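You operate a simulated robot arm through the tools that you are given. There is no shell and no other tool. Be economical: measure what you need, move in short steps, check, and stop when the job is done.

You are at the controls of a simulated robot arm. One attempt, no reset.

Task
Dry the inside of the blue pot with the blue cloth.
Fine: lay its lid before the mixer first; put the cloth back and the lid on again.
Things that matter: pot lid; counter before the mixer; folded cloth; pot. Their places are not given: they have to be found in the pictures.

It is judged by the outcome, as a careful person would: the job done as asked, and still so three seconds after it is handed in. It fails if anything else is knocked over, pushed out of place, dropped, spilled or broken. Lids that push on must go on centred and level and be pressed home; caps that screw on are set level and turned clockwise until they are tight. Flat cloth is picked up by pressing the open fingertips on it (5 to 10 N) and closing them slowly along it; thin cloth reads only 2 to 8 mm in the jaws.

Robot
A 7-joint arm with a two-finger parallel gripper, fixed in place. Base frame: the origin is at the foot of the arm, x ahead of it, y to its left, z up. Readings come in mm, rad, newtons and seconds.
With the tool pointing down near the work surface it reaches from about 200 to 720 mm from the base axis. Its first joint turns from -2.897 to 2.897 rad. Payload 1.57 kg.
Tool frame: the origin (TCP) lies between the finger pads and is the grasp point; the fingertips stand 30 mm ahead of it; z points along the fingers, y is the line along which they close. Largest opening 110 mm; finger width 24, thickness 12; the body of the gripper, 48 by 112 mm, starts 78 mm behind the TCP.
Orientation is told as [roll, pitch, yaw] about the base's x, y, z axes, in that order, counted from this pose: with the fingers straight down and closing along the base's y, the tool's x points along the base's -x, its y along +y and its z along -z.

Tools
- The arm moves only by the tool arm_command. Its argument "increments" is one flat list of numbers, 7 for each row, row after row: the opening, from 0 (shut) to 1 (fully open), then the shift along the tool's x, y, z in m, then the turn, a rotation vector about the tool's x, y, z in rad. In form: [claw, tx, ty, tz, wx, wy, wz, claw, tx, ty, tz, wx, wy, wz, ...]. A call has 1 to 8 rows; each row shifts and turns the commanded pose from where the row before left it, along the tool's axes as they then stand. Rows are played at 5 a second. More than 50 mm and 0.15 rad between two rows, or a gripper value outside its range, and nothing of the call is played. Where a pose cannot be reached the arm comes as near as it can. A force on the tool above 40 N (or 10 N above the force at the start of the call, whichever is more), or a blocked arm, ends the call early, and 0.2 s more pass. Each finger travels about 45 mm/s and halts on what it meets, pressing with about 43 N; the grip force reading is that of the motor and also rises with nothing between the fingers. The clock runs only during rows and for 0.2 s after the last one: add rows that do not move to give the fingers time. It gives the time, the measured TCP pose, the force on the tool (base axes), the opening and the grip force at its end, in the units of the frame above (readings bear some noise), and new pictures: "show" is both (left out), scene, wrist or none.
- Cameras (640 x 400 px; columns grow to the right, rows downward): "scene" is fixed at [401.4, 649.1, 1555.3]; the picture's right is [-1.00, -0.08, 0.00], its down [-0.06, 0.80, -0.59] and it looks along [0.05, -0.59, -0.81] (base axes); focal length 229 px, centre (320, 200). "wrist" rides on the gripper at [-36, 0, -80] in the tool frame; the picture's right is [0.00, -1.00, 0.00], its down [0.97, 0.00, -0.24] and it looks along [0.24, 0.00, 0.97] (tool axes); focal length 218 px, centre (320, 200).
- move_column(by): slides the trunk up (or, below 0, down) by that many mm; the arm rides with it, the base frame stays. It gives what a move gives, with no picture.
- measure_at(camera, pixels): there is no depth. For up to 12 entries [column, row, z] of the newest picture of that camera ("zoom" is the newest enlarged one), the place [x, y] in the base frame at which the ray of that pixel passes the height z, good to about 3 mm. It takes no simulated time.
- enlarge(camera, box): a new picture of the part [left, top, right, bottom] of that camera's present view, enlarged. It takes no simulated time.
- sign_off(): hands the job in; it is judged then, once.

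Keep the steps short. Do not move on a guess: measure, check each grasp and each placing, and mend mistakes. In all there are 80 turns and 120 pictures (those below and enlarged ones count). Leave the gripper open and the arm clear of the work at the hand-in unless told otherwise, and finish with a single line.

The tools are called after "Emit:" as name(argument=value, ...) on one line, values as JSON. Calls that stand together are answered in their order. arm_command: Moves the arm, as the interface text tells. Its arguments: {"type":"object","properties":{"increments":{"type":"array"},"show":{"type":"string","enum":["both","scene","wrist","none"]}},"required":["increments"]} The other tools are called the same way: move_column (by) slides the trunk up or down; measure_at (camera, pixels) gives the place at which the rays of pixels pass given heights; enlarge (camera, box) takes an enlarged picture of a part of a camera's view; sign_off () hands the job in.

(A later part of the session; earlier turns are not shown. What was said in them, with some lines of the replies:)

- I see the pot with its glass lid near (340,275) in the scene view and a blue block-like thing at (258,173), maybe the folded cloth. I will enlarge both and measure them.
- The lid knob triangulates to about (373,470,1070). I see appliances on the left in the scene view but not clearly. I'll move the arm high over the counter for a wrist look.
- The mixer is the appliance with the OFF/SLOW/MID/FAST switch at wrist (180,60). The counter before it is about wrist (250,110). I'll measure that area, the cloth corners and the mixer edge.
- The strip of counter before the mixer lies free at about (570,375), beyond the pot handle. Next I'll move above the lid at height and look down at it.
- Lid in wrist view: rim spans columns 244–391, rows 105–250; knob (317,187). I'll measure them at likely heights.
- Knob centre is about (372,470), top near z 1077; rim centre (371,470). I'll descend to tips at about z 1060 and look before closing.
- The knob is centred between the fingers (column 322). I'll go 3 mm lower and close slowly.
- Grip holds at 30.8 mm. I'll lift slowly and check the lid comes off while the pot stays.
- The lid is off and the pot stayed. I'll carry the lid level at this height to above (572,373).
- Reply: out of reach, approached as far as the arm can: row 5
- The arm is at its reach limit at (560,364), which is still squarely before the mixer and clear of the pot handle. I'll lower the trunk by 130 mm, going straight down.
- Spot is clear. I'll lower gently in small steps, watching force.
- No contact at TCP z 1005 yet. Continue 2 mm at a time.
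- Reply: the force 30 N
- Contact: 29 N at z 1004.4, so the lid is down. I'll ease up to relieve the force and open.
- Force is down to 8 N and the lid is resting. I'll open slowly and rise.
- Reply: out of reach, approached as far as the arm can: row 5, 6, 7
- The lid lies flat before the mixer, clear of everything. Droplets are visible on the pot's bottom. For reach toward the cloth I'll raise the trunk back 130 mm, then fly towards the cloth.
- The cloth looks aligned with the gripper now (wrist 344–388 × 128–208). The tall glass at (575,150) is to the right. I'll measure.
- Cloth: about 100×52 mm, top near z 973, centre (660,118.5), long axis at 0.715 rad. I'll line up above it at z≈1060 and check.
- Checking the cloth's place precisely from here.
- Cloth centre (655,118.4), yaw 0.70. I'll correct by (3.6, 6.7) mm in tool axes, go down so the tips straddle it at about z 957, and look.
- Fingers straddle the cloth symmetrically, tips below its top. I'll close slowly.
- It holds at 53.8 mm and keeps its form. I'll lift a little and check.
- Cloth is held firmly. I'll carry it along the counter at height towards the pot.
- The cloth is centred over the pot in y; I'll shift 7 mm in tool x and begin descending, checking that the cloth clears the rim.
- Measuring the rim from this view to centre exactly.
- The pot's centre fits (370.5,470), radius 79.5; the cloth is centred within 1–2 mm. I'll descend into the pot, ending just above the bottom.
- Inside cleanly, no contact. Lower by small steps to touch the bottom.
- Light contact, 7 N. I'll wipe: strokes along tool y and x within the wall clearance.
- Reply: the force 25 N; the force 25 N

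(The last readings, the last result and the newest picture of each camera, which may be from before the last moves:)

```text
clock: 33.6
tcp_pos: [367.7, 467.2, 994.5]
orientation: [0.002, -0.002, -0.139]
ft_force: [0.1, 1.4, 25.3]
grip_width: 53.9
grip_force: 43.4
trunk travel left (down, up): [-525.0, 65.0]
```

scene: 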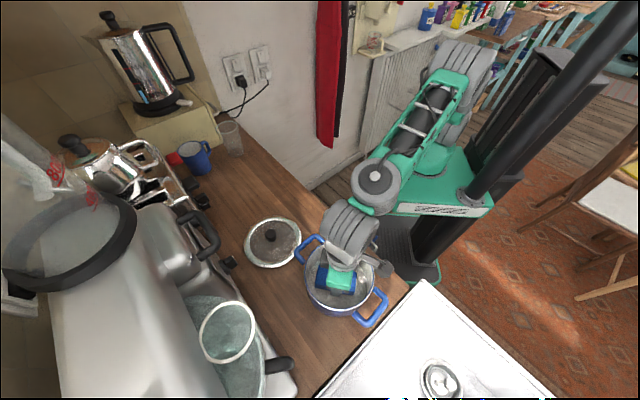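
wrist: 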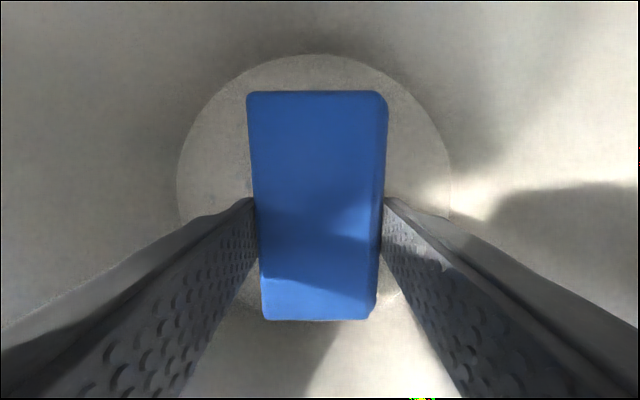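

Force is 25 N, a bit high; I'll ease up 1 mm and do more strokes at this angle.

Emit:
arm_command(increments=[0.36, 0, 0.012, -0.001, 0, 0, 0, 0.36, 0, -0.011, 0, 0, 0, 0, 0.36, 0, -0.011, 0, 0, 0, 0, 0.36, 0, 0.012, 0, 0, 0, 0, 0.36, 0.009, 0, 0, 0, 0, 0, 0.36, -0.01, 0, 0, 0, 0, 0, 0.36, -0.009, 0, 0, 0, 0, 0, 0.36, 0.009, 0, 0, 0, 0, 0], show="none")

Emit:
arm_command(increments=[0.36, 0, 0, 0, 0, 0, -0.14, 0.36, 0, 0, 0, 0, 0, -0.14, 0.36, 0, 0, 0, 0, 0, -0.14, 0.36, 0, 0, 0, 0, 0, -0.14, 0.36, 0, 0, 0, 0, 0, -0.14, 0.36, 0, 0, 0, 0, 0, -0.14, 0.36, 0, 0, 0, 0, 0, -0.14, 0.36, 0, 0, 0, 0, 0, -0.14], show="none")

Emit:
arm_command(increments=[0.36, 0, 0, 0, 0, 0, -0.14, 0.36, 0, 0, 0, 0, 0, -0.14, 0.36, 0, 0, 0, 0, 0, -0.14, 0.36, 0, 0, 0, 0, 0, 0])

```text
clock: 35.4
tcp_pos: [371.4, 468.1, 994.2]
orientation: [0.002, -0.001, -0.139]
ft_force: [6.2, -1.0, 13.8]
grip_width: 53.4
grip_force: 42.9
trunk travel left (down, up): [-525.0, 65.0]
```

```text
clock: 37.2
tcp_pos: [370.0, 470.3, 993.5]
orientation: [0.001, 0.0, 0.985]
ft_force: [-0.4, 0.9, 6.4]
grip_width: 54.0
grip_force: 42.7
trunk travel left (down, up): [-525.0, 65.0]
```

```text
clock: 38.2
tcp_pos: [369.3, 469.9, 993.6]
orientation: [0.0, 0.0, 1.406]
ft_force: [-0.8, -0.3, 4.2]
grip_width: 53.9
grip_force: 43.1
trunk travel left (down, up): [-525.0, 65.0]
```

scene: 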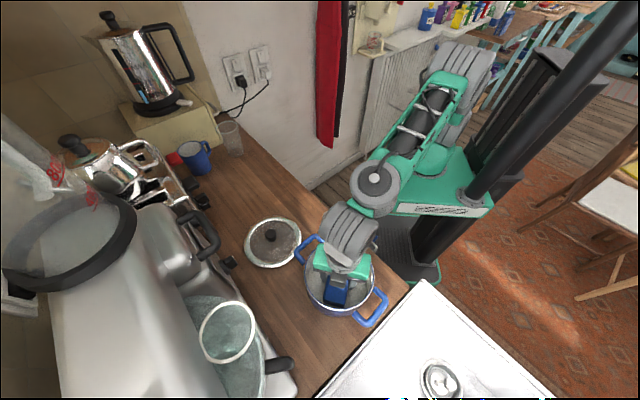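
wrist: 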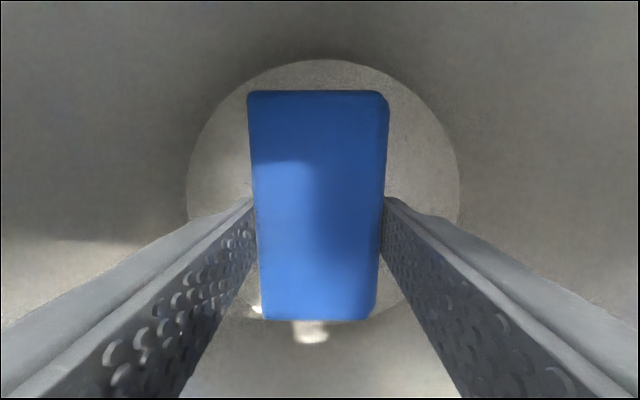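

The pot has not moved. A few more strokes at this angle, then rotate back.

Emit:
arm_command(increments=[0.36, 0, 0.011, 0.0008, 0, 0, 0, 0.36, 0, -0.011, 0, 0, 0, 0, 0.36, 0, -0.011, 0, 0, 0, 0, 0.36, 0, 0.011, 0, 0, 0, 0, 0.36, 0.009, 0, 0, 0, 0, 0, 0.36, -0.009, 0, 0, 0, 0, 0, 0.36, -0.009, 0, 0, 0, 0, 0, 0.36, 0.009, 0, 0, 0, 0, 0], show="none")

Emit:
arm_command(increments=[0.36, 0, 0, 0, 0, 0, 0.14, 0.36, 0, 0, 0, 0, 0, 0.14, 0.36, 0, 0, 0, 0, 0, 0.14, 0.36, 0, 0, 0, 0, 0, 0.14, 0.36, 0, 0, 0, 0, 0, 0.14, 0.36, 0, 0, 0, 0, 0, 0, 0.36, 0, 0, 0, 0, 0, 0], show="none")

Emit:
arm_command(increments=[0.36, 0, 0, -0.01, 0, 0, 0, 0.36, 0, 0, -0.045, 0, 0, 0, 0.36, 0, 0, -0.048, 0, 0, 0, 0.36, 0, 0, -0.048, 0, 0, 0, 0.36, 0, -0.04, 0, 0, 0, 0, 0.36, 0, -0.04, 0, 0, 0, 0, 0.36, 0, -0.04, 0, 0, 0, 0])

Emit:
enlarge(camera="scene", box=[280, 220, 400, 330])

```text
clock: 40.0
tcp_pos: [369.1, 470.5, 992.4]
orientation: [-0.002, -0.002, 1.404]
ft_force: [0.1, 2.2, 14.8]
grip_width: 53.8
grip_force: 42.6
trunk travel left (down, up): [-525.0, 65.0]
```

```text
clock: 41.6
tcp_pos: [368.7, 470.5, 992.8]
orientation: [-0.002, -0.001, 0.702]
ft_force: [-0.7, -0.7, 9.0]
grip_width: 54.0
grip_force: 42.7
trunk travel left (down, up): [-525.0, 65.0]
```

```text
clock: 43.2
tcp_pos: [448.7, 377.8, 1143.5]
orientation: [-0.002, -0.001, 0.706]
ft_force: [0.3, 1.2, -0.8]
grip_width: 53.6
grip_force: 43.0
trunk travel left (down, up): [-525.0, 65.0]
```

scene: 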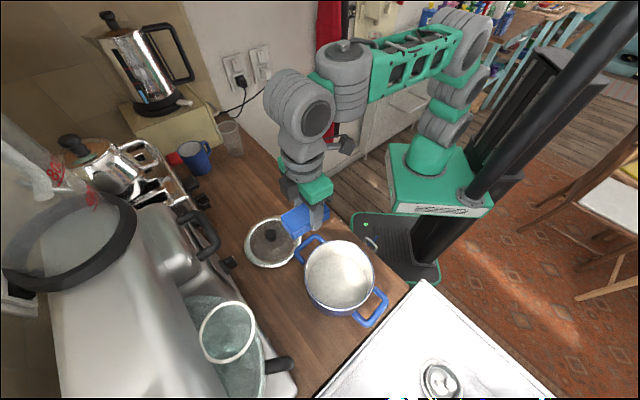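
wrist: 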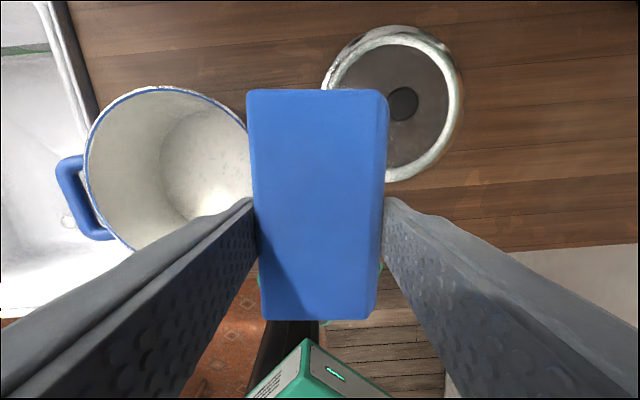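

```text
3.64 times, centred on (340, 275) of scene
```

zoom: 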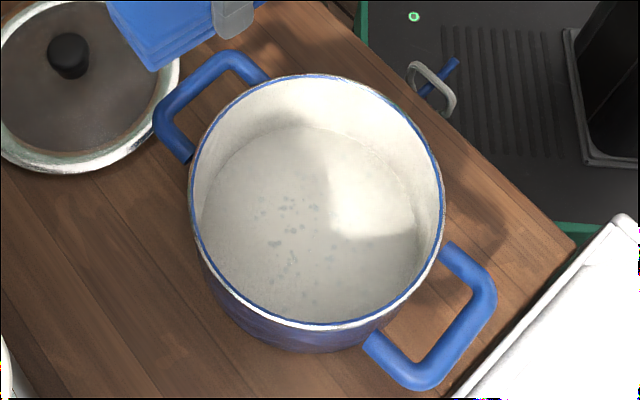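

Droplets look fainter but are still there (zoom 265–340, 200–270). I'll enlarge more to see exactly.

Emit:
enlarge(camera="scene", box=[310, 245, 370, 310])

Emit:
measure_at(camera="scene", pixels=[[325, 276, 955], [332, 275, 955], [345, 275, 955], [333, 291, 955], [328, 287, 955], [344, 291, 955], [341, 297, 955], [321, 275, 955]])

```text
6.15 times, centred on (340, 278) of scene
```

zoom: 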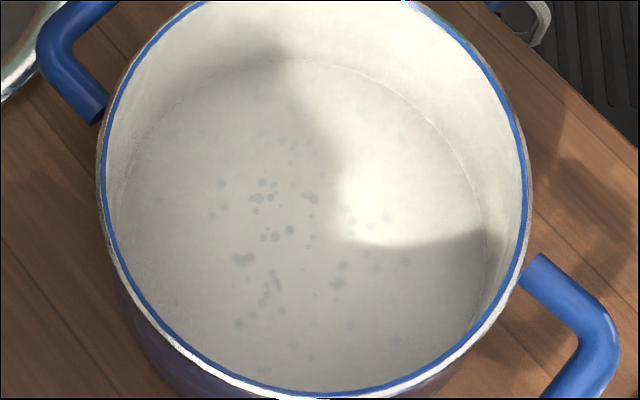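

```text
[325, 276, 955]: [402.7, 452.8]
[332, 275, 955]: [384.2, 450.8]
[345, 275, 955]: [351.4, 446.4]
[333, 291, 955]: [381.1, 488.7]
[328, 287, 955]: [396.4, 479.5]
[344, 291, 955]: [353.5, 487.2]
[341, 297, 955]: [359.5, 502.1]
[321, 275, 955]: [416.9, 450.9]
```

The droplets faded only partly, so more wiping is needed, firmer and wider. I'll go back into the pot.

Emit:
arm_command(increments=[0.36, 0, 0.04, 0, 0, 0, 0, 0.36, 0, 0.04, 0, 0, 0, 0, 0.36, 0, 0.04, 0, 0, 0, 0, 0.36, 0, 0, 0.02, 0, 0, 0, 0.36, 0, 0, 0, 0, 0, 0], show="none")

Emit:
arm_command(increments=[0.36, 0, 0, 0.045, 0, 0, 0, 0.36, 0, 0, 0.045, 0, 0, 0, 0.36, 0, 0, 0.03, 0, 0, 0, 0.36, 0, 0, 0.007, 0, 0, 0, 0.36, 0, 0, 0.002, 0, 0, 0, 0.36, 0, 0, 0, 0, 0, 0], show="none")

```text
clock: 44.4
tcp_pos: [370.6, 469.5, 1122.9]
orientation: [0.001, -0.001, 0.703]
ft_force: [0.0, -0.5, -0.5]
grip_width: 53.9
grip_force: 42.4
trunk travel left (down, up): [-525.0, 65.0]
```

```text
clock: 45.8
tcp_pos: [370.0, 473.0, 993.0]
orientation: [0.001, 0.0, 0.704]
ft_force: [0.2, -0.1, 0.1]
grip_width: 54.0
grip_force: 42.9
trunk travel left (down, up): [-525.0, 65.0]
```

Now at the bottom; press about 2 mm further and stroke wider.

Emit:
arm_command(increments=[0.36, 0.001, -0.002, 0.0015, 0, 0, 0, 0.36, 0, 0.015, 0, 0, 0, 0, 0.36, 0, -0.015, 0, 0, 0, 0, 0.36, 0, -0.015, 0, 0, 0, 0, 0.36, 0, 0.015, 0, 0, 0, 0, 0.36, 0.012, 0, 0, 0, 0, 0, 0.36, -0.012, 0, 0, 0, 0, 0, 0.36, -0.012, 0, 0, 0, 0, 0], show="none")

Emit:
arm_command(increments=[0.36, 0.012, 0, 0, 0, 0, 0.12, 0.36, 0, 0.015, 0, 0, 0, 0.12, 0.36, 0, -0.03, 0, 0, 0, 0.12, 0.36, 0, 0.015, 0, 0, 0, 0.12, 0.36, 0.012, 0, 0, 0, 0, 0, 0.36, -0.024, 0, 0, 0, 0, 0.12, 0.36, 0.012, 0, 0, 0, 0, 0.12, 0.36, 0, 0, 0, 0, 0, 0], show="none")

```text
clock: 47.6
tcp_pos: [377.8, 477.1, 993.1]
orientation: [0.001, 0.0, 0.705]
ft_force: [-2.2, -0.6, 7.7]
grip_width: 53.7
grip_force: 42.7
trunk travel left (down, up): [-525.0, 65.0]
```

```text
clock: 49.4
tcp_pos: [370.1, 470.9, 993.2]
orientation: [0.0, 0.001, -0.017]
ft_force: [0.2, 0.3, 0.1]
grip_width: 53.9
grip_force: 42.7
trunk travel left (down, up): [-525.0, 65.0]
```

Pressure dropped off; press 1.5 mm more and continue strokes.

Emit:
arm_command(increments=[0.36, 0, 0, 0.0015, 0, 0, 0, 0.36, 0, 0.015, 0, 0, 0, 0, 0.36, 0, -0.015, 0, 0, 0, 0, 0.36, 0, -0.015, 0, 0, 0, 0, 0.36, 0, 0.015, 0, 0, 0, 0, 0.36, 0.012, 0, 0, 0, 0, 0, 0.36, -0.024, 0, 0, 0, 0, 0, 0.36, 0.012, 0, 0, 0, 0, 0], show="none")

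Emit:
arm_command(increments=[0.36, 0, 0.015, 0.0, 0, 0, -0.14, 0.36, 0, -0.03, 0, 0, 0, -0.14, 0.36, 0, 0.03, 0, 0, 0, -0.14, 0.36, 0, -0.03, 0, 0, 0, -0.14, 0.36, 0, 0.03, 0, 0, 0, -0.14, 0.36, 0, -0.03, 0, 0, 0, -0.14, 0.36, 0, 0.03, 0, 0, 0, -0.14, 0.36, 0, -0.015, 0, 0, 0, -0.14])

```text
clock: 51.2
tcp_pos: [372.1, 469.3, 993.2]
orientation: [0.003, -0.004, -0.019]
ft_force: [6.9, -1.2, 21.6]
grip_width: 54.1
grip_force: 42.9
trunk travel left (down, up): [-525.0, 65.0]
```

```text
clock: 53.0
tcp_pos: [371.2, 470.4, 991.9]
orientation: [0.001, 0.0, 1.105]
ft_force: [-3.0, 0.9, 13.5]
grip_width: 54.0
grip_force: 42.9
trunk travel left (down, up): [-525.0, 65.0]
```

scene: 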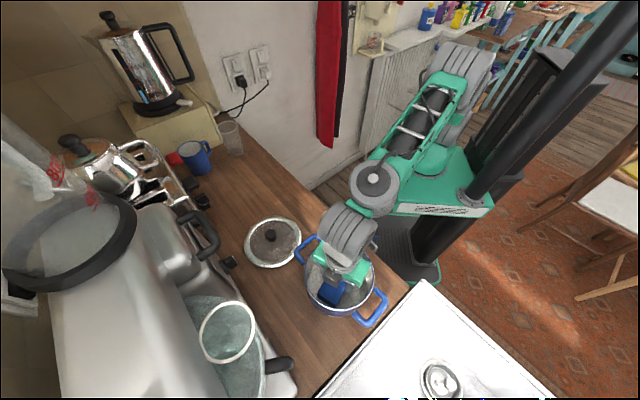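
wrist: 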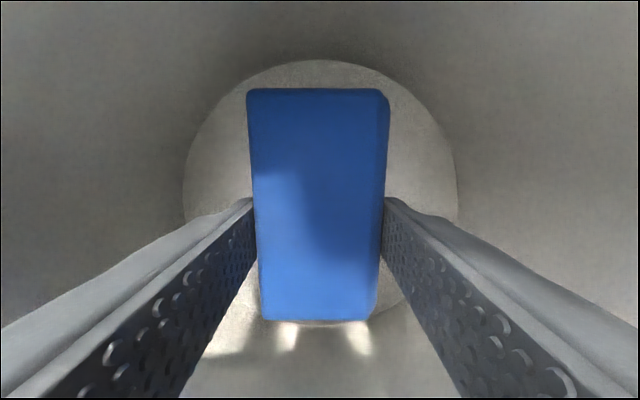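

Good force (13 N), pot steady. More strokes, both axes, turning back.

Emit:
arm_command(increments=[0.36, 0.012, 0, 0, 0, 0, -0.1, 0.36, -0.024, 0, 0, 0, 0, -0.1, 0.36, 0.024, 0, 0, 0, 0, -0.1, 0.36, -0.024, 0, 0, 0, 0, -0.1, 0.36, 0.012, 0, 0, 0, 0, 0, 0.36, 0, 0.015, 0, 0, 0, 0, 0.36, 0, -0.03, 0, 0, 0, 0, 0.36, 0, 0.015, 0, 0, 0, 0], show="none")

Emit:
arm_command(increments=[0.36, 0.012, 0, 0, 0, 0, 0.13, 0.36, -0.024, 0, 0, 0, 0, 0.13, 0.36, 0.024, 0, 0, 0, 0, 0.13, 0.36, -0.024, 0, 0, 0, 0, 0.13, 0.36, 0.024, 0, 0, 0, 0, 0.13, 0.36, -0.024, 0, 0, 0, 0, 0.14, 0.36, 0.012, 0, 0, 0, 0, 0, 0.36, 0, 0, 0, 0, 0, 0], show="none")

Emit:
arm_command(increments=[0.36, 0, 0, -0.01, 0, 0, 0, 0.36, 0, 0, -0.045, 0, 0, 0, 0.36, 0, 0, -0.048, 0, 0, 0, 0.36, 0, 0, -0.048, 0, 0, 0, 0.36, 0, -0.04, 0, 0, 0, 0, 0.36, 0, -0.04, 0, 0, 0, 0, 0.36, 0, -0.04, 0, 0, 0, 0])

Emit:
enlarge(camera="scene", box=[310, 245, 370, 310])

```text
clock: 54.8
tcp_pos: [372.1, 469.1, 991.9]
orientation: [-0.003, -0.001, 1.5]
ft_force: [-0.1, 0.1, 13.9]
grip_width: 53.8
grip_force: 42.6
trunk travel left (down, up): [-525.0, 65.0]
```

```text
clock: 56.6
tcp_pos: [369.5, 470.0, 993.2]
orientation: [-0.001, 0.0, 0.711]
ft_force: [1.0, -0.3, 12.1]
grip_width: 53.6
grip_force: 43.5
trunk travel left (down, up): [-525.0, 65.0]
```

```text
clock: 58.2
tcp_pos: [452.6, 378.4, 1142.3]
orientation: [0.0, 0.001, 0.715]
ft_force: [0.4, -0.6, -0.8]
grip_width: 53.8
grip_force: 42.8
trunk travel left (down, up): [-525.0, 65.0]
```

scene: 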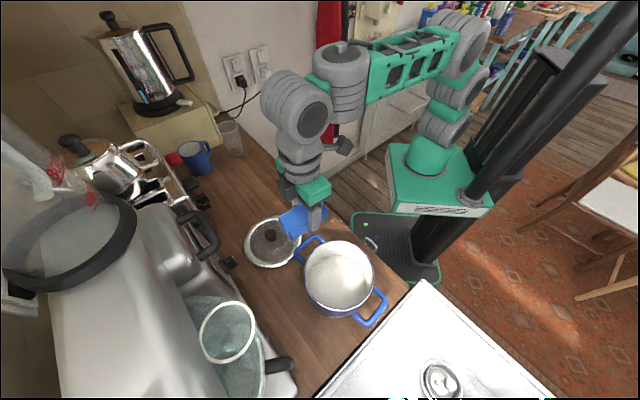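
wrist: 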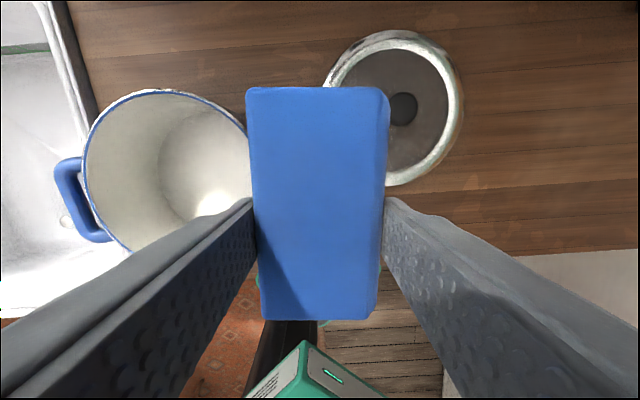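

```text
6.15 times, centred on (340, 278) of scene
```

zoom: 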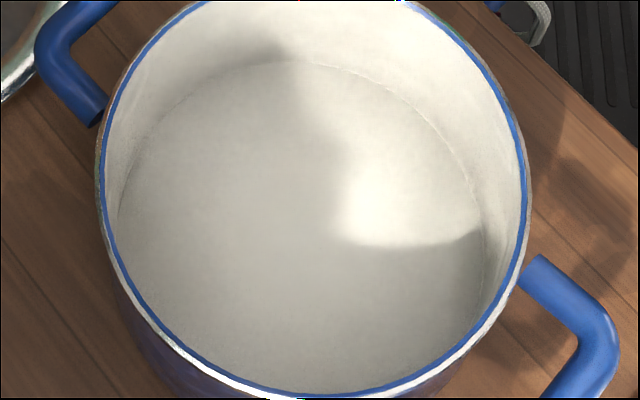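

The pot is dry now: no droplets. I'll carry the cloth back above its original place (653,117).

Emit:
arm_command(increments=[0.36, 0.0023, -0.047, 0, 0, 0, 0.011, 0.36, 0.0023, -0.047, 0, 0, 0, 0, 0.36, 0.0023, -0.047, 0, 0, 0, 0, 0.36, 0.0023, -0.047, 0, 0, 0, 0, 0.36, 0.0023, -0.047, 0, 0, 0, 0, 0.36, 0.0023, -0.047, 0, 0, 0, 0, 0.36, 0.0023, -0.047, 0, 0, 0, 0, 0.36, 0, 0, 0.03, 0, 0, 0], show="none")

Emit:
arm_command(increments=[0.36, 0, 0, 0.03, 0, 0, 0, 0.36, 0, 0, 0, 0, 0, 0])

```text
clock: 60.0
tcp_pos: [649.8, 115.0, 1112.4]
orientation: [0.001, 0.0, 0.702]
ft_force: [-0.6, 0.0, -1.3]
grip_width: 53.6
grip_force: 42.7
trunk travel left (down, up): [-525.0, 65.0]
```

```text
clock: 60.6
tcp_pos: [648.6, 118.1, 1082.8]
orientation: [-0.001, 0.0, 0.705]
ft_force: [-0.6, -0.5, 0.1]
grip_width: 53.8
grip_force: 42.9
trunk travel left (down, up): [-525.0, 65.0]
```

scene: 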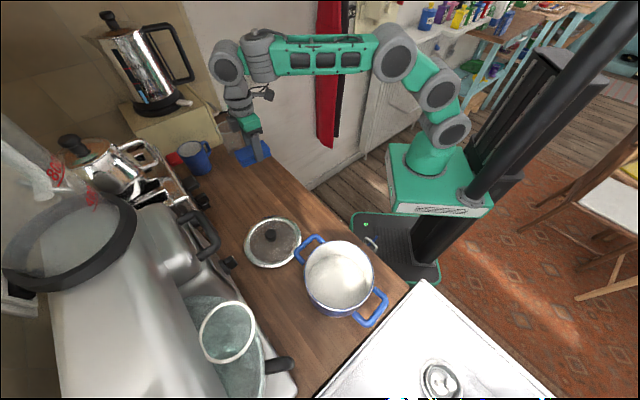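
wrist: 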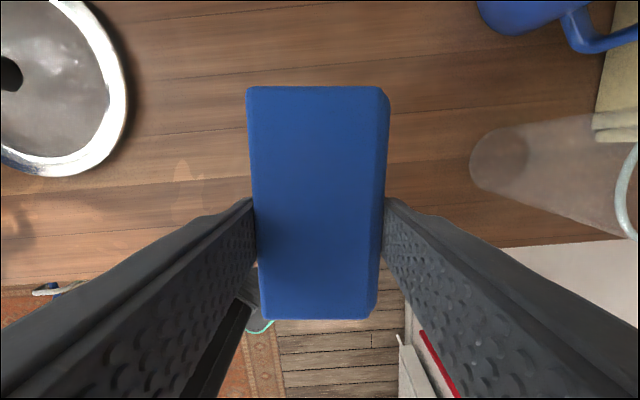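

About 4 mm short in x; I'll correct and descend, slowing near the counter.

Emit:
arm_command(increments=[0.36, -0.003, -0.002, 0.03, 0, 0, 0, 0.36, 0, 0, 0.03, 0, 0, 0, 0.36, 0, 0, 0.025, 0, 0, 0, 0.36, 0, 0, 0.004, 0, 0, 0, 0.36, 0, 0, 0.002, 0, 0, 0, 0.36, 0, 0, 0.002, 0, 0, 0, 0.36, 0, 0, 0, 0, 0, 0], show="wrist")

```text
clock: 62.2
tcp_pos: [652.5, 119.5, 989.1]
orientation: [0.0, 0.0, 0.7]
ft_force: [0.5, 0.6, -0.7]
grip_width: 54.0
grip_force: 43.1
trunk travel left (down, up): [-525.0, 65.0]
```

wrist: 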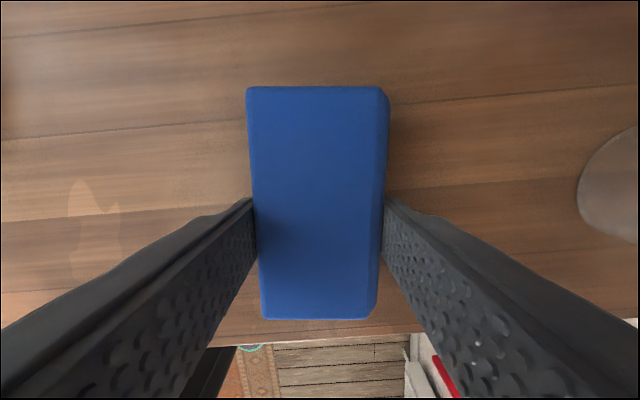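

The view matches the original grasp picture within a couple of mm. I'll lower until contact.

Emit:
arm_command(increments=[0.36, 0, -0.002, 0.001, 0, 0, 0, 0.36, 0, 0, 0.001, 0, 0, 0, 0.36, 0, 0, 0.001, 0, 0, 0, 0.36, 0, 0, 0, 0, 0, 0], show="none")

```text
clock: 63.2
tcp_pos: [655.2, 119.1, 987.6]
orientation: [-0.001, 0.0, 0.701]
ft_force: [0.2, 0.4, 2.6]
grip_width: 54.0
grip_force: 43.4
trunk travel left (down, up): [-525.0, 65.0]
```

Touching (2.6 N at the original height). Open and rise.

Emit:
arm_command(increments=[0.55, 0, 0, 0.0003, 0, 0, 0, 0.65, 0, 0, 0, 0, 0, 0, 0.75, 0, 0, 0, 0, 0, 0, 0.8, 0, 0, 0, 0, 0, 0, 0.8, 0, 0, -0.03, 0, 0, 0, 0.8, 0, 0, -0.045, 0, 0, 0, 0.8, 0, 0, -0.045, 0, 0, 0, 0.8, 0, 0, -0.03, 0, 0, 0])

Emit:
enlarge(camera="scene", box=[220, 145, 300, 200])

```text
clock: 65.0
tcp_pos: [657.0, 118.5, 1140.3]
orientation: [0.0, 0.001, 0.701]
ft_force: [0.3, 0.6, 0.6]
grip_width: 87.8
grip_force: 0.1
trunk travel left (down, up): [-525.0, 65.0]
```

scene: 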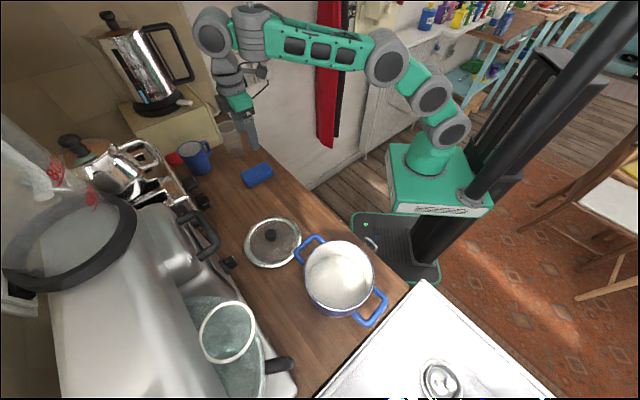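
wrist: 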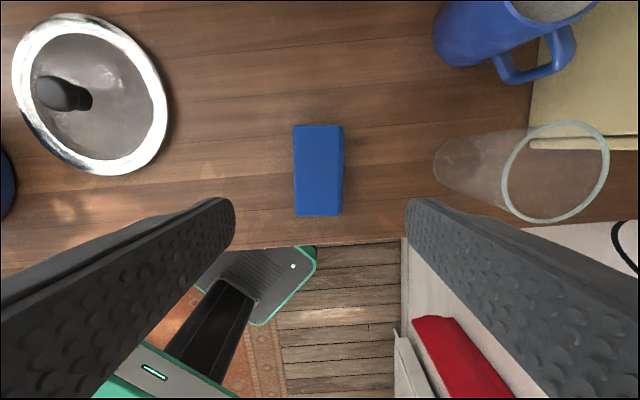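

```text
7.27 times, centred on (260, 172) of scene
```

zoom: 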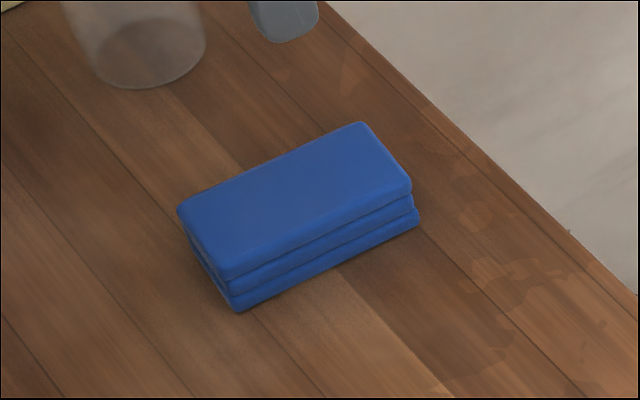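

The cloth is back within ~4 mm, same orientation. Now I'll move over the lid at (559,364).

Emit:
arm_command(increments=[0.7, -0.0139, 0.0418, 0, 0, 0, 0, 0.7, -0.0139, 0.0418, 0, 0, 0, 0, 0.7, -0.0139, 0.0418, 0, 0, 0, 0, 0.7, -0.0139, 0.0418, 0, 0, 0, 0, 0.7, -0.0139, 0.0418, 0, 0, 0, 0, 0.7, -0.0139, 0.0418, 0, 0, 0, 0, 0.7, 0, 0, 0.03, 0, 0, 0, 0.7, 0, 0, 0, 0, 0, 0])

```text
clock: 66.8
tcp_pos: [558.3, 363.3, 1104.9]
orientation: [0.0, 0.0, 0.702]
ft_force: [-0.3, 0.0, 0.0]
grip_width: 77.0
grip_force: 0.1
trunk travel left (down, up): [-525.0, 65.0]
```

scene: 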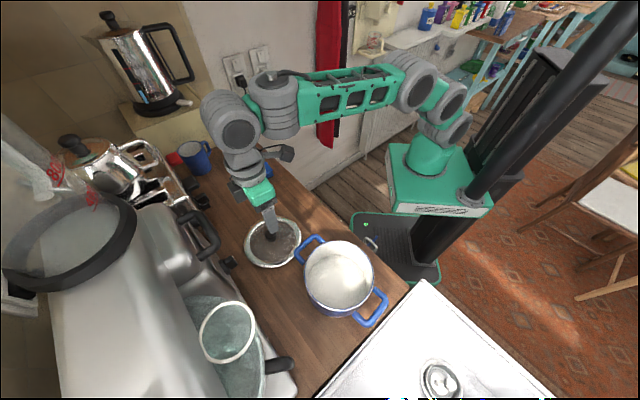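
wrist: 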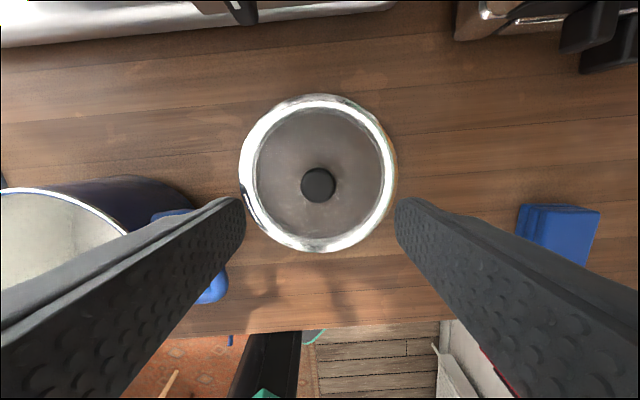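

Lid centred; measuring the knob.

Emit:
measure_at(camera="wrist", pixels=[[318.5, 185, 993], [240, 172, 962], [397, 172, 962], [318, 94, 962], [318, 252, 962]])

```text
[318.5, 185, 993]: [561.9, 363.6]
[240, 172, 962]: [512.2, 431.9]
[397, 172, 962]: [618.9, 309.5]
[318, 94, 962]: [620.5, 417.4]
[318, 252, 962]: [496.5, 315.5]
```

Knob at (562,364). I'll shift 3 mm, narrow the opening and descend to z≈1005.

Emit:
arm_command(increments=[0.6, -0.003, -0.002, 0.03, 0, 0, 0, 0.6, 0, 0, 0.03, 0, 0, 0, 0.6, 0, 0, 0.03, 0, 0, 0, 0.6, 0, 0, 0.009, 0, 0, 0, 0.6, 0, 0, 0, 0, 0, 0], show="wrist")

```text
clock: 68.0
tcp_pos: [559.7, 365.1, 1007.5]
orientation: [0.0, 0.002, 0.702]
ft_force: [0.1, 0.5, 0.0]
grip_width: 65.7
grip_force: 0.1
trunk travel left (down, up): [-525.0, 65.0]
```

wrist: 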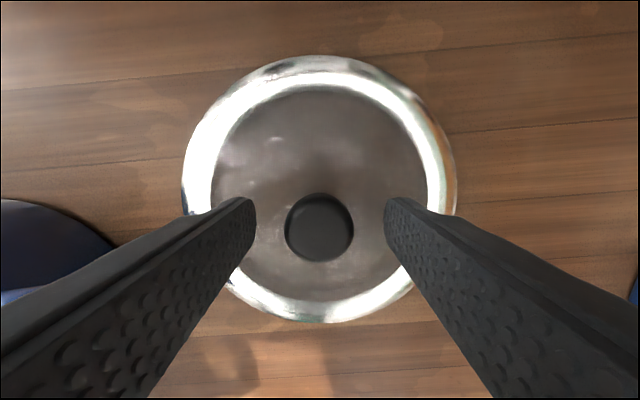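

Knob centred between the fingers (319,227). Down 2.5 mm and close.

Emit:
arm_command(increments=[0.6, 0, 0, 0.0025, 0, 0, 0, 0.4, 0, 0, 0, 0, 0, 0, 0.3, 0, 0, 0, 0, 0, 0, 0.2, 0, 0, 0, 0, 0, 0, 0.1, 0, 0, 0, 0, 0, 0, 0.1, 0, 0, 0, 0, 0, 0], show="wrist")

```text
clock: 69.4
tcp_pos: [559.5, 364.7, 1004.1]
orientation: [0.0, -0.001, 0.7]
ft_force: [-0.2, 0.0, -0.2]
grip_width: 30.3
grip_force: 39.2
trunk travel left (down, up): [-525.0, 65.0]
```

wrist: 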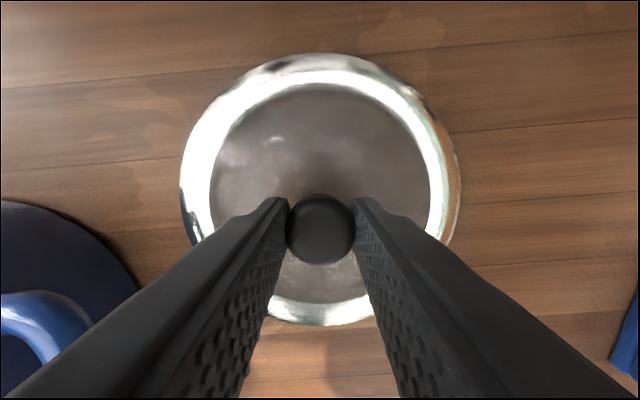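

Same grip as before. Lift straight up 135 mm, then carry to above the pot.

Emit:
arm_command(increments=[0.1, 0, 0, -0.01, 0, 0, 0, 0.1, 0, 0, -0.04, 0, 0, 0, 0.1, 0, 0, -0.045, 0, 0, 0, 0.1, 0, 0, -0.04, 0, 0, 0, 0.1, 0, 0, 0, 0, 0, 0], show="none")

Emit:
arm_command(increments=[0.1, 0.0154, 0.0405, 0, 0, 0, 0, 0.1, 0.0154, 0.0405, 0, 0, 0, 0, 0.1, 0.0154, 0.0405, 0, 0, 0, 0, 0.1, 0.0154, 0.0405, 0, 0, 0, 0, 0.1, 0.0154, 0.0405, 0, 0, 0, 0, 0.1, 0, 0, 0, 0, 0, 0, 0.1, 0, 0, 0, 0, 0, 0])

```text
clock: 70.6
tcp_pos: [562.1, 364.1, 1141.7]
orientation: [-0.002, 0.0, 0.701]
ft_force: [-0.1, 0.2, -2.0]
grip_width: 30.2
grip_force: 39.2
trunk travel left (down, up): [-525.0, 65.0]
```

```text
clock: 72.2
tcp_pos: [369.5, 467.5, 1137.6]
orientation: [0.0, 0.001, 0.702]
ft_force: [0.0, 0.3, -2.8]
grip_width: 29.9
grip_force: 39.3
trunk travel left (down, up): [-525.0, 65.0]
```

scene: 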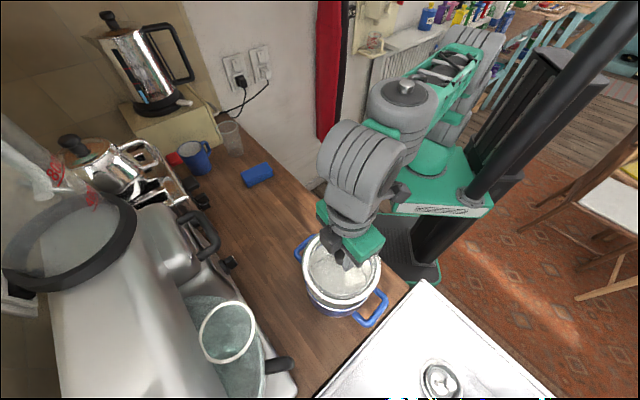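
wrist: 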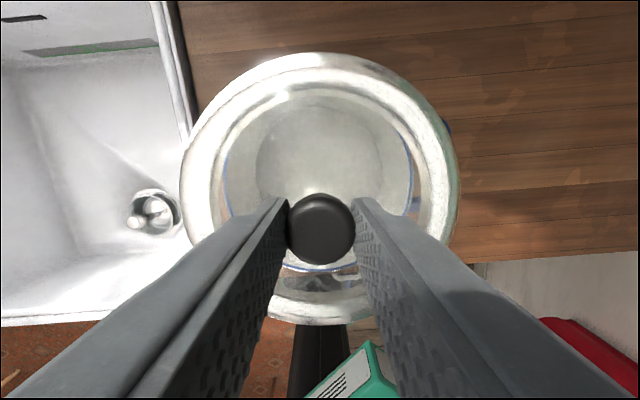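

Pot rim is visible through the glass (columns 223–412, lower edge row ~268). Zoom and measure for centring.

Emit:
enlarge(camera="wrist", box=[170, 40, 470, 330])

Emit:
measure_at(camera="wrist", pixels=[[223, 175, 1036], [412, 175, 1036], [325, 271, 1036], [300, 268, 1036]])

```text
1.38 times, centred on (320, 185) of wrist
```

zoom: 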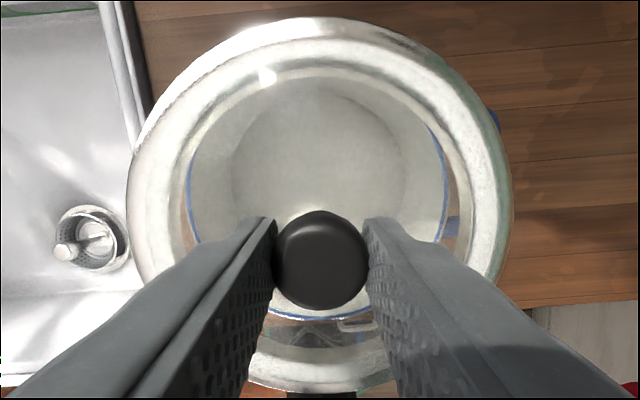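

```text
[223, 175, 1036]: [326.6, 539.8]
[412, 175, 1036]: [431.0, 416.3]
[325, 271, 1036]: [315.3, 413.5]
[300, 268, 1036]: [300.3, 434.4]
```

Centre confirmed near (370.5,470). Small correction, then descend to about 10 mm above the seat.

Emit:
arm_command(increments=[0.1, -0.0015, 0.0015, 0.01, 0, 0, 0, 0.1, 0, 0, 0.02, 0, 0, 0, 0.1, 0, 0, 0.012, 0, 0, 0, 0.1, 0, 0, 0, 0, 0, 0, 0.1, 0, 0, 0, 0, 0, 0])

Emit:
enlarge(camera="scene", box=[280, 220, 400, 330])

Emit:
enlarge(camera="wrist", box=[170, 40, 470, 330])

```text
clock: 73.4
tcp_pos: [371.1, 470.0, 1095.8]
orientation: [0.0, 0.001, 0.702]
ft_force: [0.1, -0.3, -1.5]
grip_width: 30.1
grip_force: 39.2
trunk travel left (down, up): [-525.0, 65.0]
```

scene: 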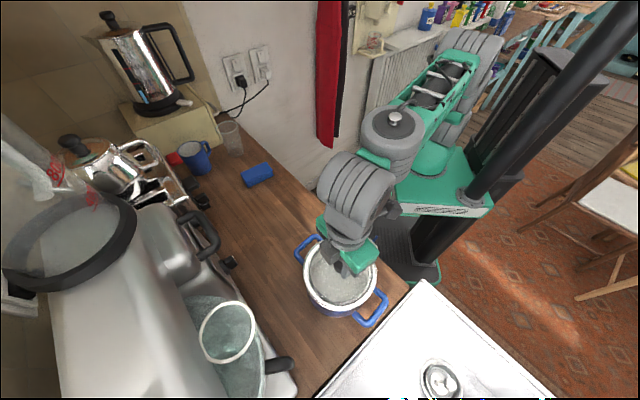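
wrist: 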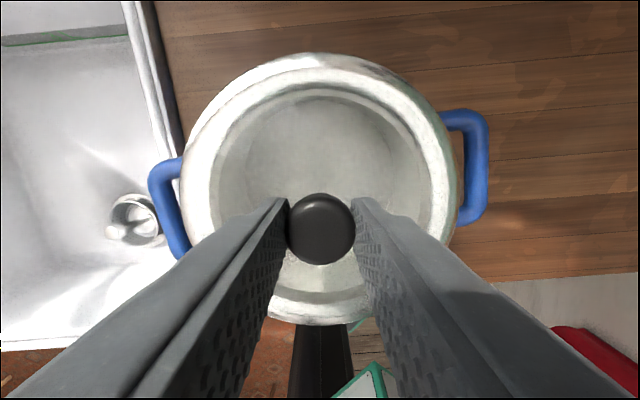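

```text
3.64 times, centred on (340, 275) of scene
```

zoom: 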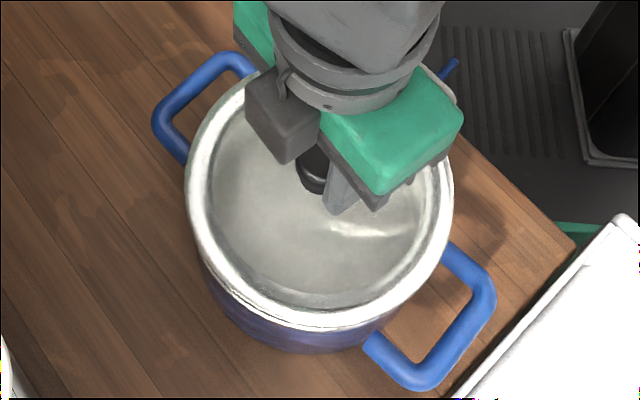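

```text
1.38 times, centred on (320, 185) of wrist
```

zoom: 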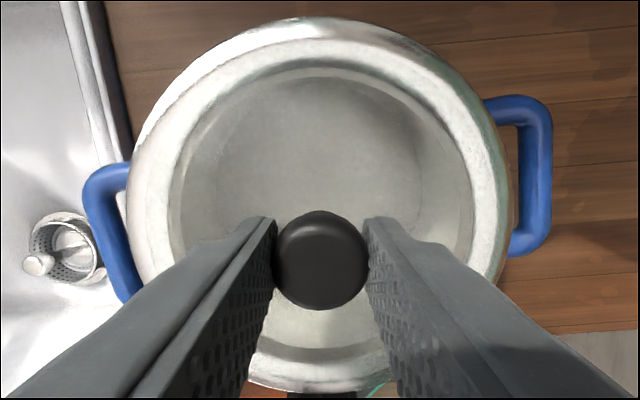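

Well centred and level. Lower in small steps to the seat (z≈1086 originally).

Emit:
arm_command(increments=[0.1, 0, 0, 0.003, 0, 0, 0, 0.1, 0, 0, 0.002, 0, 0, 0, 0.1, 0, 0, 0.002, 0, 0, 0, 0.1, 0, 0, 0.001, 0, 0, 0, 0.1, 0, 0, 0, 0, 0, 0], show="none")

```text
clock: 74.6
tcp_pos: [370.9, 469.9, 1089.6]
orientation: [0.001, 0.0, 0.702]
ft_force: [-0.1, 0.5, -1.2]
grip_width: 30.1
grip_force: 39.5
trunk travel left (down, up): [-525.0, 65.0]
```

Emit:
arm_command(increments=[0.1, 0, 0, 0.001, 0, 0, 0, 0.1, 0, 0, 0.001, 0, 0, 0, 0.1, 0, 0, 0.001, 0, 0, 0, 0.1, 0, 0, 0.001, 0, 0, 0, 0.1, 0, 0, 0, 0, 0, 0], show="none")

```text
clock: 75.8
tcp_pos: [371.7, 470.8, 1084.5]
orientation: [0.0, 0.0, 0.702]
ft_force: [0.2, -0.5, -1.8]
grip_width: 30.0
grip_force: 40.1
trunk travel left (down, up): [-525.0, 65.0]
```

No contact yet; continue 1 mm at a time.

Emit:
arm_command(increments=[0.1, 0, 0, 0.001, 0, 0, 0, 0.1, 0, 0, 0.001, 0, 0, 0, 0.1, 0, 0, 0, 0, 0, 0], show="none")

```text
clock: 76.6
tcp_pos: [371.6, 470.2, 1085.5]
orientation: [-0.001, -0.003, 0.701]
ft_force: [1.8, 3.8, 12.0]
grip_width: 30.1
grip_force: 39.1
trunk travel left (down, up): [-525.0, 65.0]
```

Contact at 1085.5, matching the original seat. Press a little more to be sure it is home.

Emit:
arm_command(increments=[0.1, 0, 0, 0.001, 0, 0, 0, 0.1, 0, 0, 0.0005, 0, 0, 0, 0.1, 0, 0, 0, 0, 0, 0], show="wrist")

```text
clock: 77.4
tcp_pos: [370.8, 472.0, 1084.9]
orientation: [0.002, -0.006, 0.701]
ft_force: [6.9, 6.3, 29.1]
grip_width: 30.2
grip_force: 39.4
trunk travel left (down, up): [-525.0, 65.0]
```

wrist: 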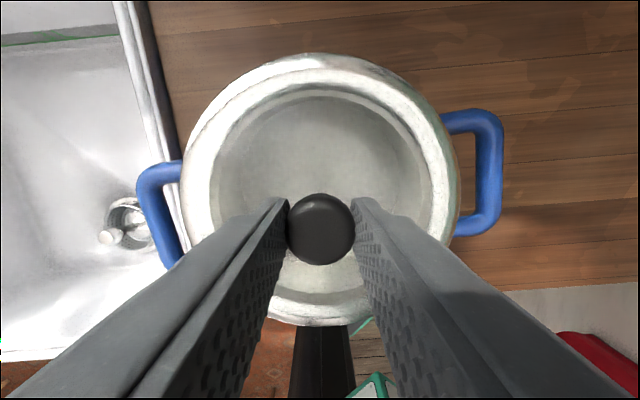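

The lid is seated. Relieve the pressure, open and rise.

Emit:
arm_command(increments=[0.1, 0, 0, -0.003, 0, 0, 0, 0.3, 0, 0, 0, 0, 0, 0, 0.45, 0, 0, 0, 0, 0, 0, 0.6, 0, 0, 0, 0, 0, 0, 0.6, 0, 0, 0, 0, 0, 0, 0.6, 0, 0, -0.03, 0, 0, 0, 0.6, 0, 0, -0.045, 0, 0, 0, 0.6, 0, 0, -0.045, 0, 0, 0], show="none")

Emit:
arm_command(increments=[1, 0, 0, -0.04, 0, 0, 0, 1, 0.03, -0.03, -0.03, 0, 0, 0, 1, 0.03, -0.04, 0, 0, 0, 0, 1, 0.03, -0.04, 0, 0, 0, 0, 1, 0, -0.04, 0, 0, 0, 0, 1, 0, -0.04, 0, 0, 0, 0, 1, 0, 0, 0, 0, 0, 0])

Emit:
enlarge(camera="scene", box=[280, 220, 400, 330])

```text
clock: 79.2
tcp_pos: [372.4, 472.0, 1205.0]
orientation: [0.0, 0.003, 0.701]
ft_force: [0.6, -0.6, -0.2]
grip_width: 66.0
grip_force: 0.0
trunk travel left (down, up): [-525.0, 65.0]
```

```text
refused: row 2 steps farther than a row can; nothing moved
```

```text
3.64 times, centred on (340, 275) of scene
```

zoom: 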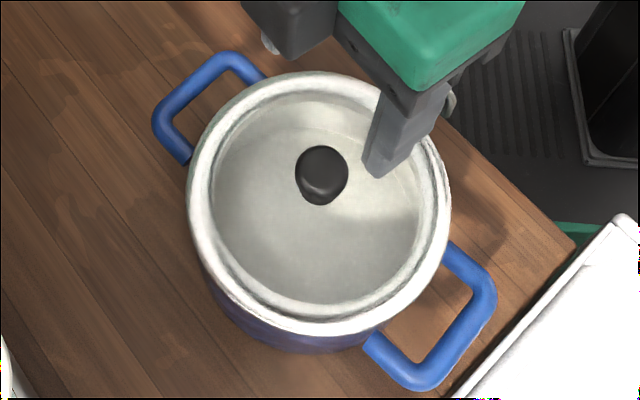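

The lid sits level and centred. I'll move the arm clear with smaller steps and check all.

Emit:
arm_command(increments=[1, 0, 0, -0.04, 0, 0, 0, 1, 0.02, -0.03, -0.03, 0, 0, 0, 1, 0.02, -0.04, 0, 0, 0, 0, 1, 0.02, -0.04, 0, 0, 0, 0, 1, 0.02, -0.04, 0, 0, 0, 0, 1, 0, -0.04, 0, 0, 0, 0, 1, 0, 0, 0, 0, 0, 0])

Emit:
enlarge(camera="scene", box=[280, 220, 400, 330])

```text
clock: 80.8
tcp_pos: [430.2, 275.6, 1274.4]
orientation: [-0.001, 0.0, 0.705]
ft_force: [0.0, 0.9, -0.3]
grip_width: 109.8
grip_force: 0.0
trunk travel left (down, up): [-525.0, 65.0]
```

scene: 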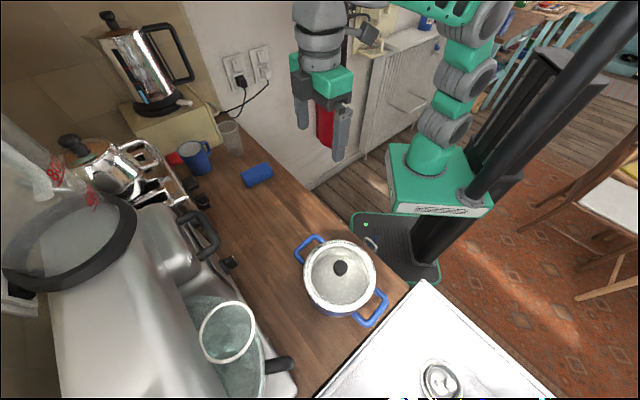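
wrist: 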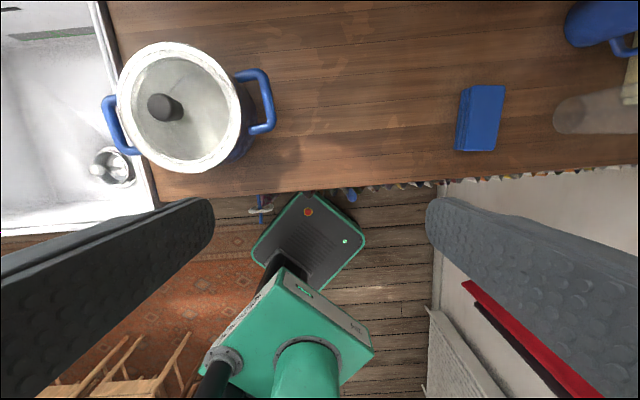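

```text
3.64 times, centred on (340, 275) of scene
```

zoom: 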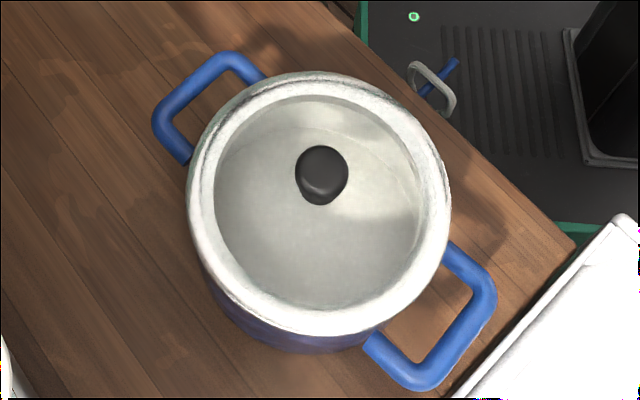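

The pot is dry and its lid is on level. The cloth is back in place, and the gripper is open and clear, so I'm handing in.

Emit:
sign_off()

```text
The job is handed in.
```

The pot is wiped dry inside, the cloth is back within about 4 mm of where it lay, and the lid, laid before the mixer meanwhile, is pressed home on the pot again.
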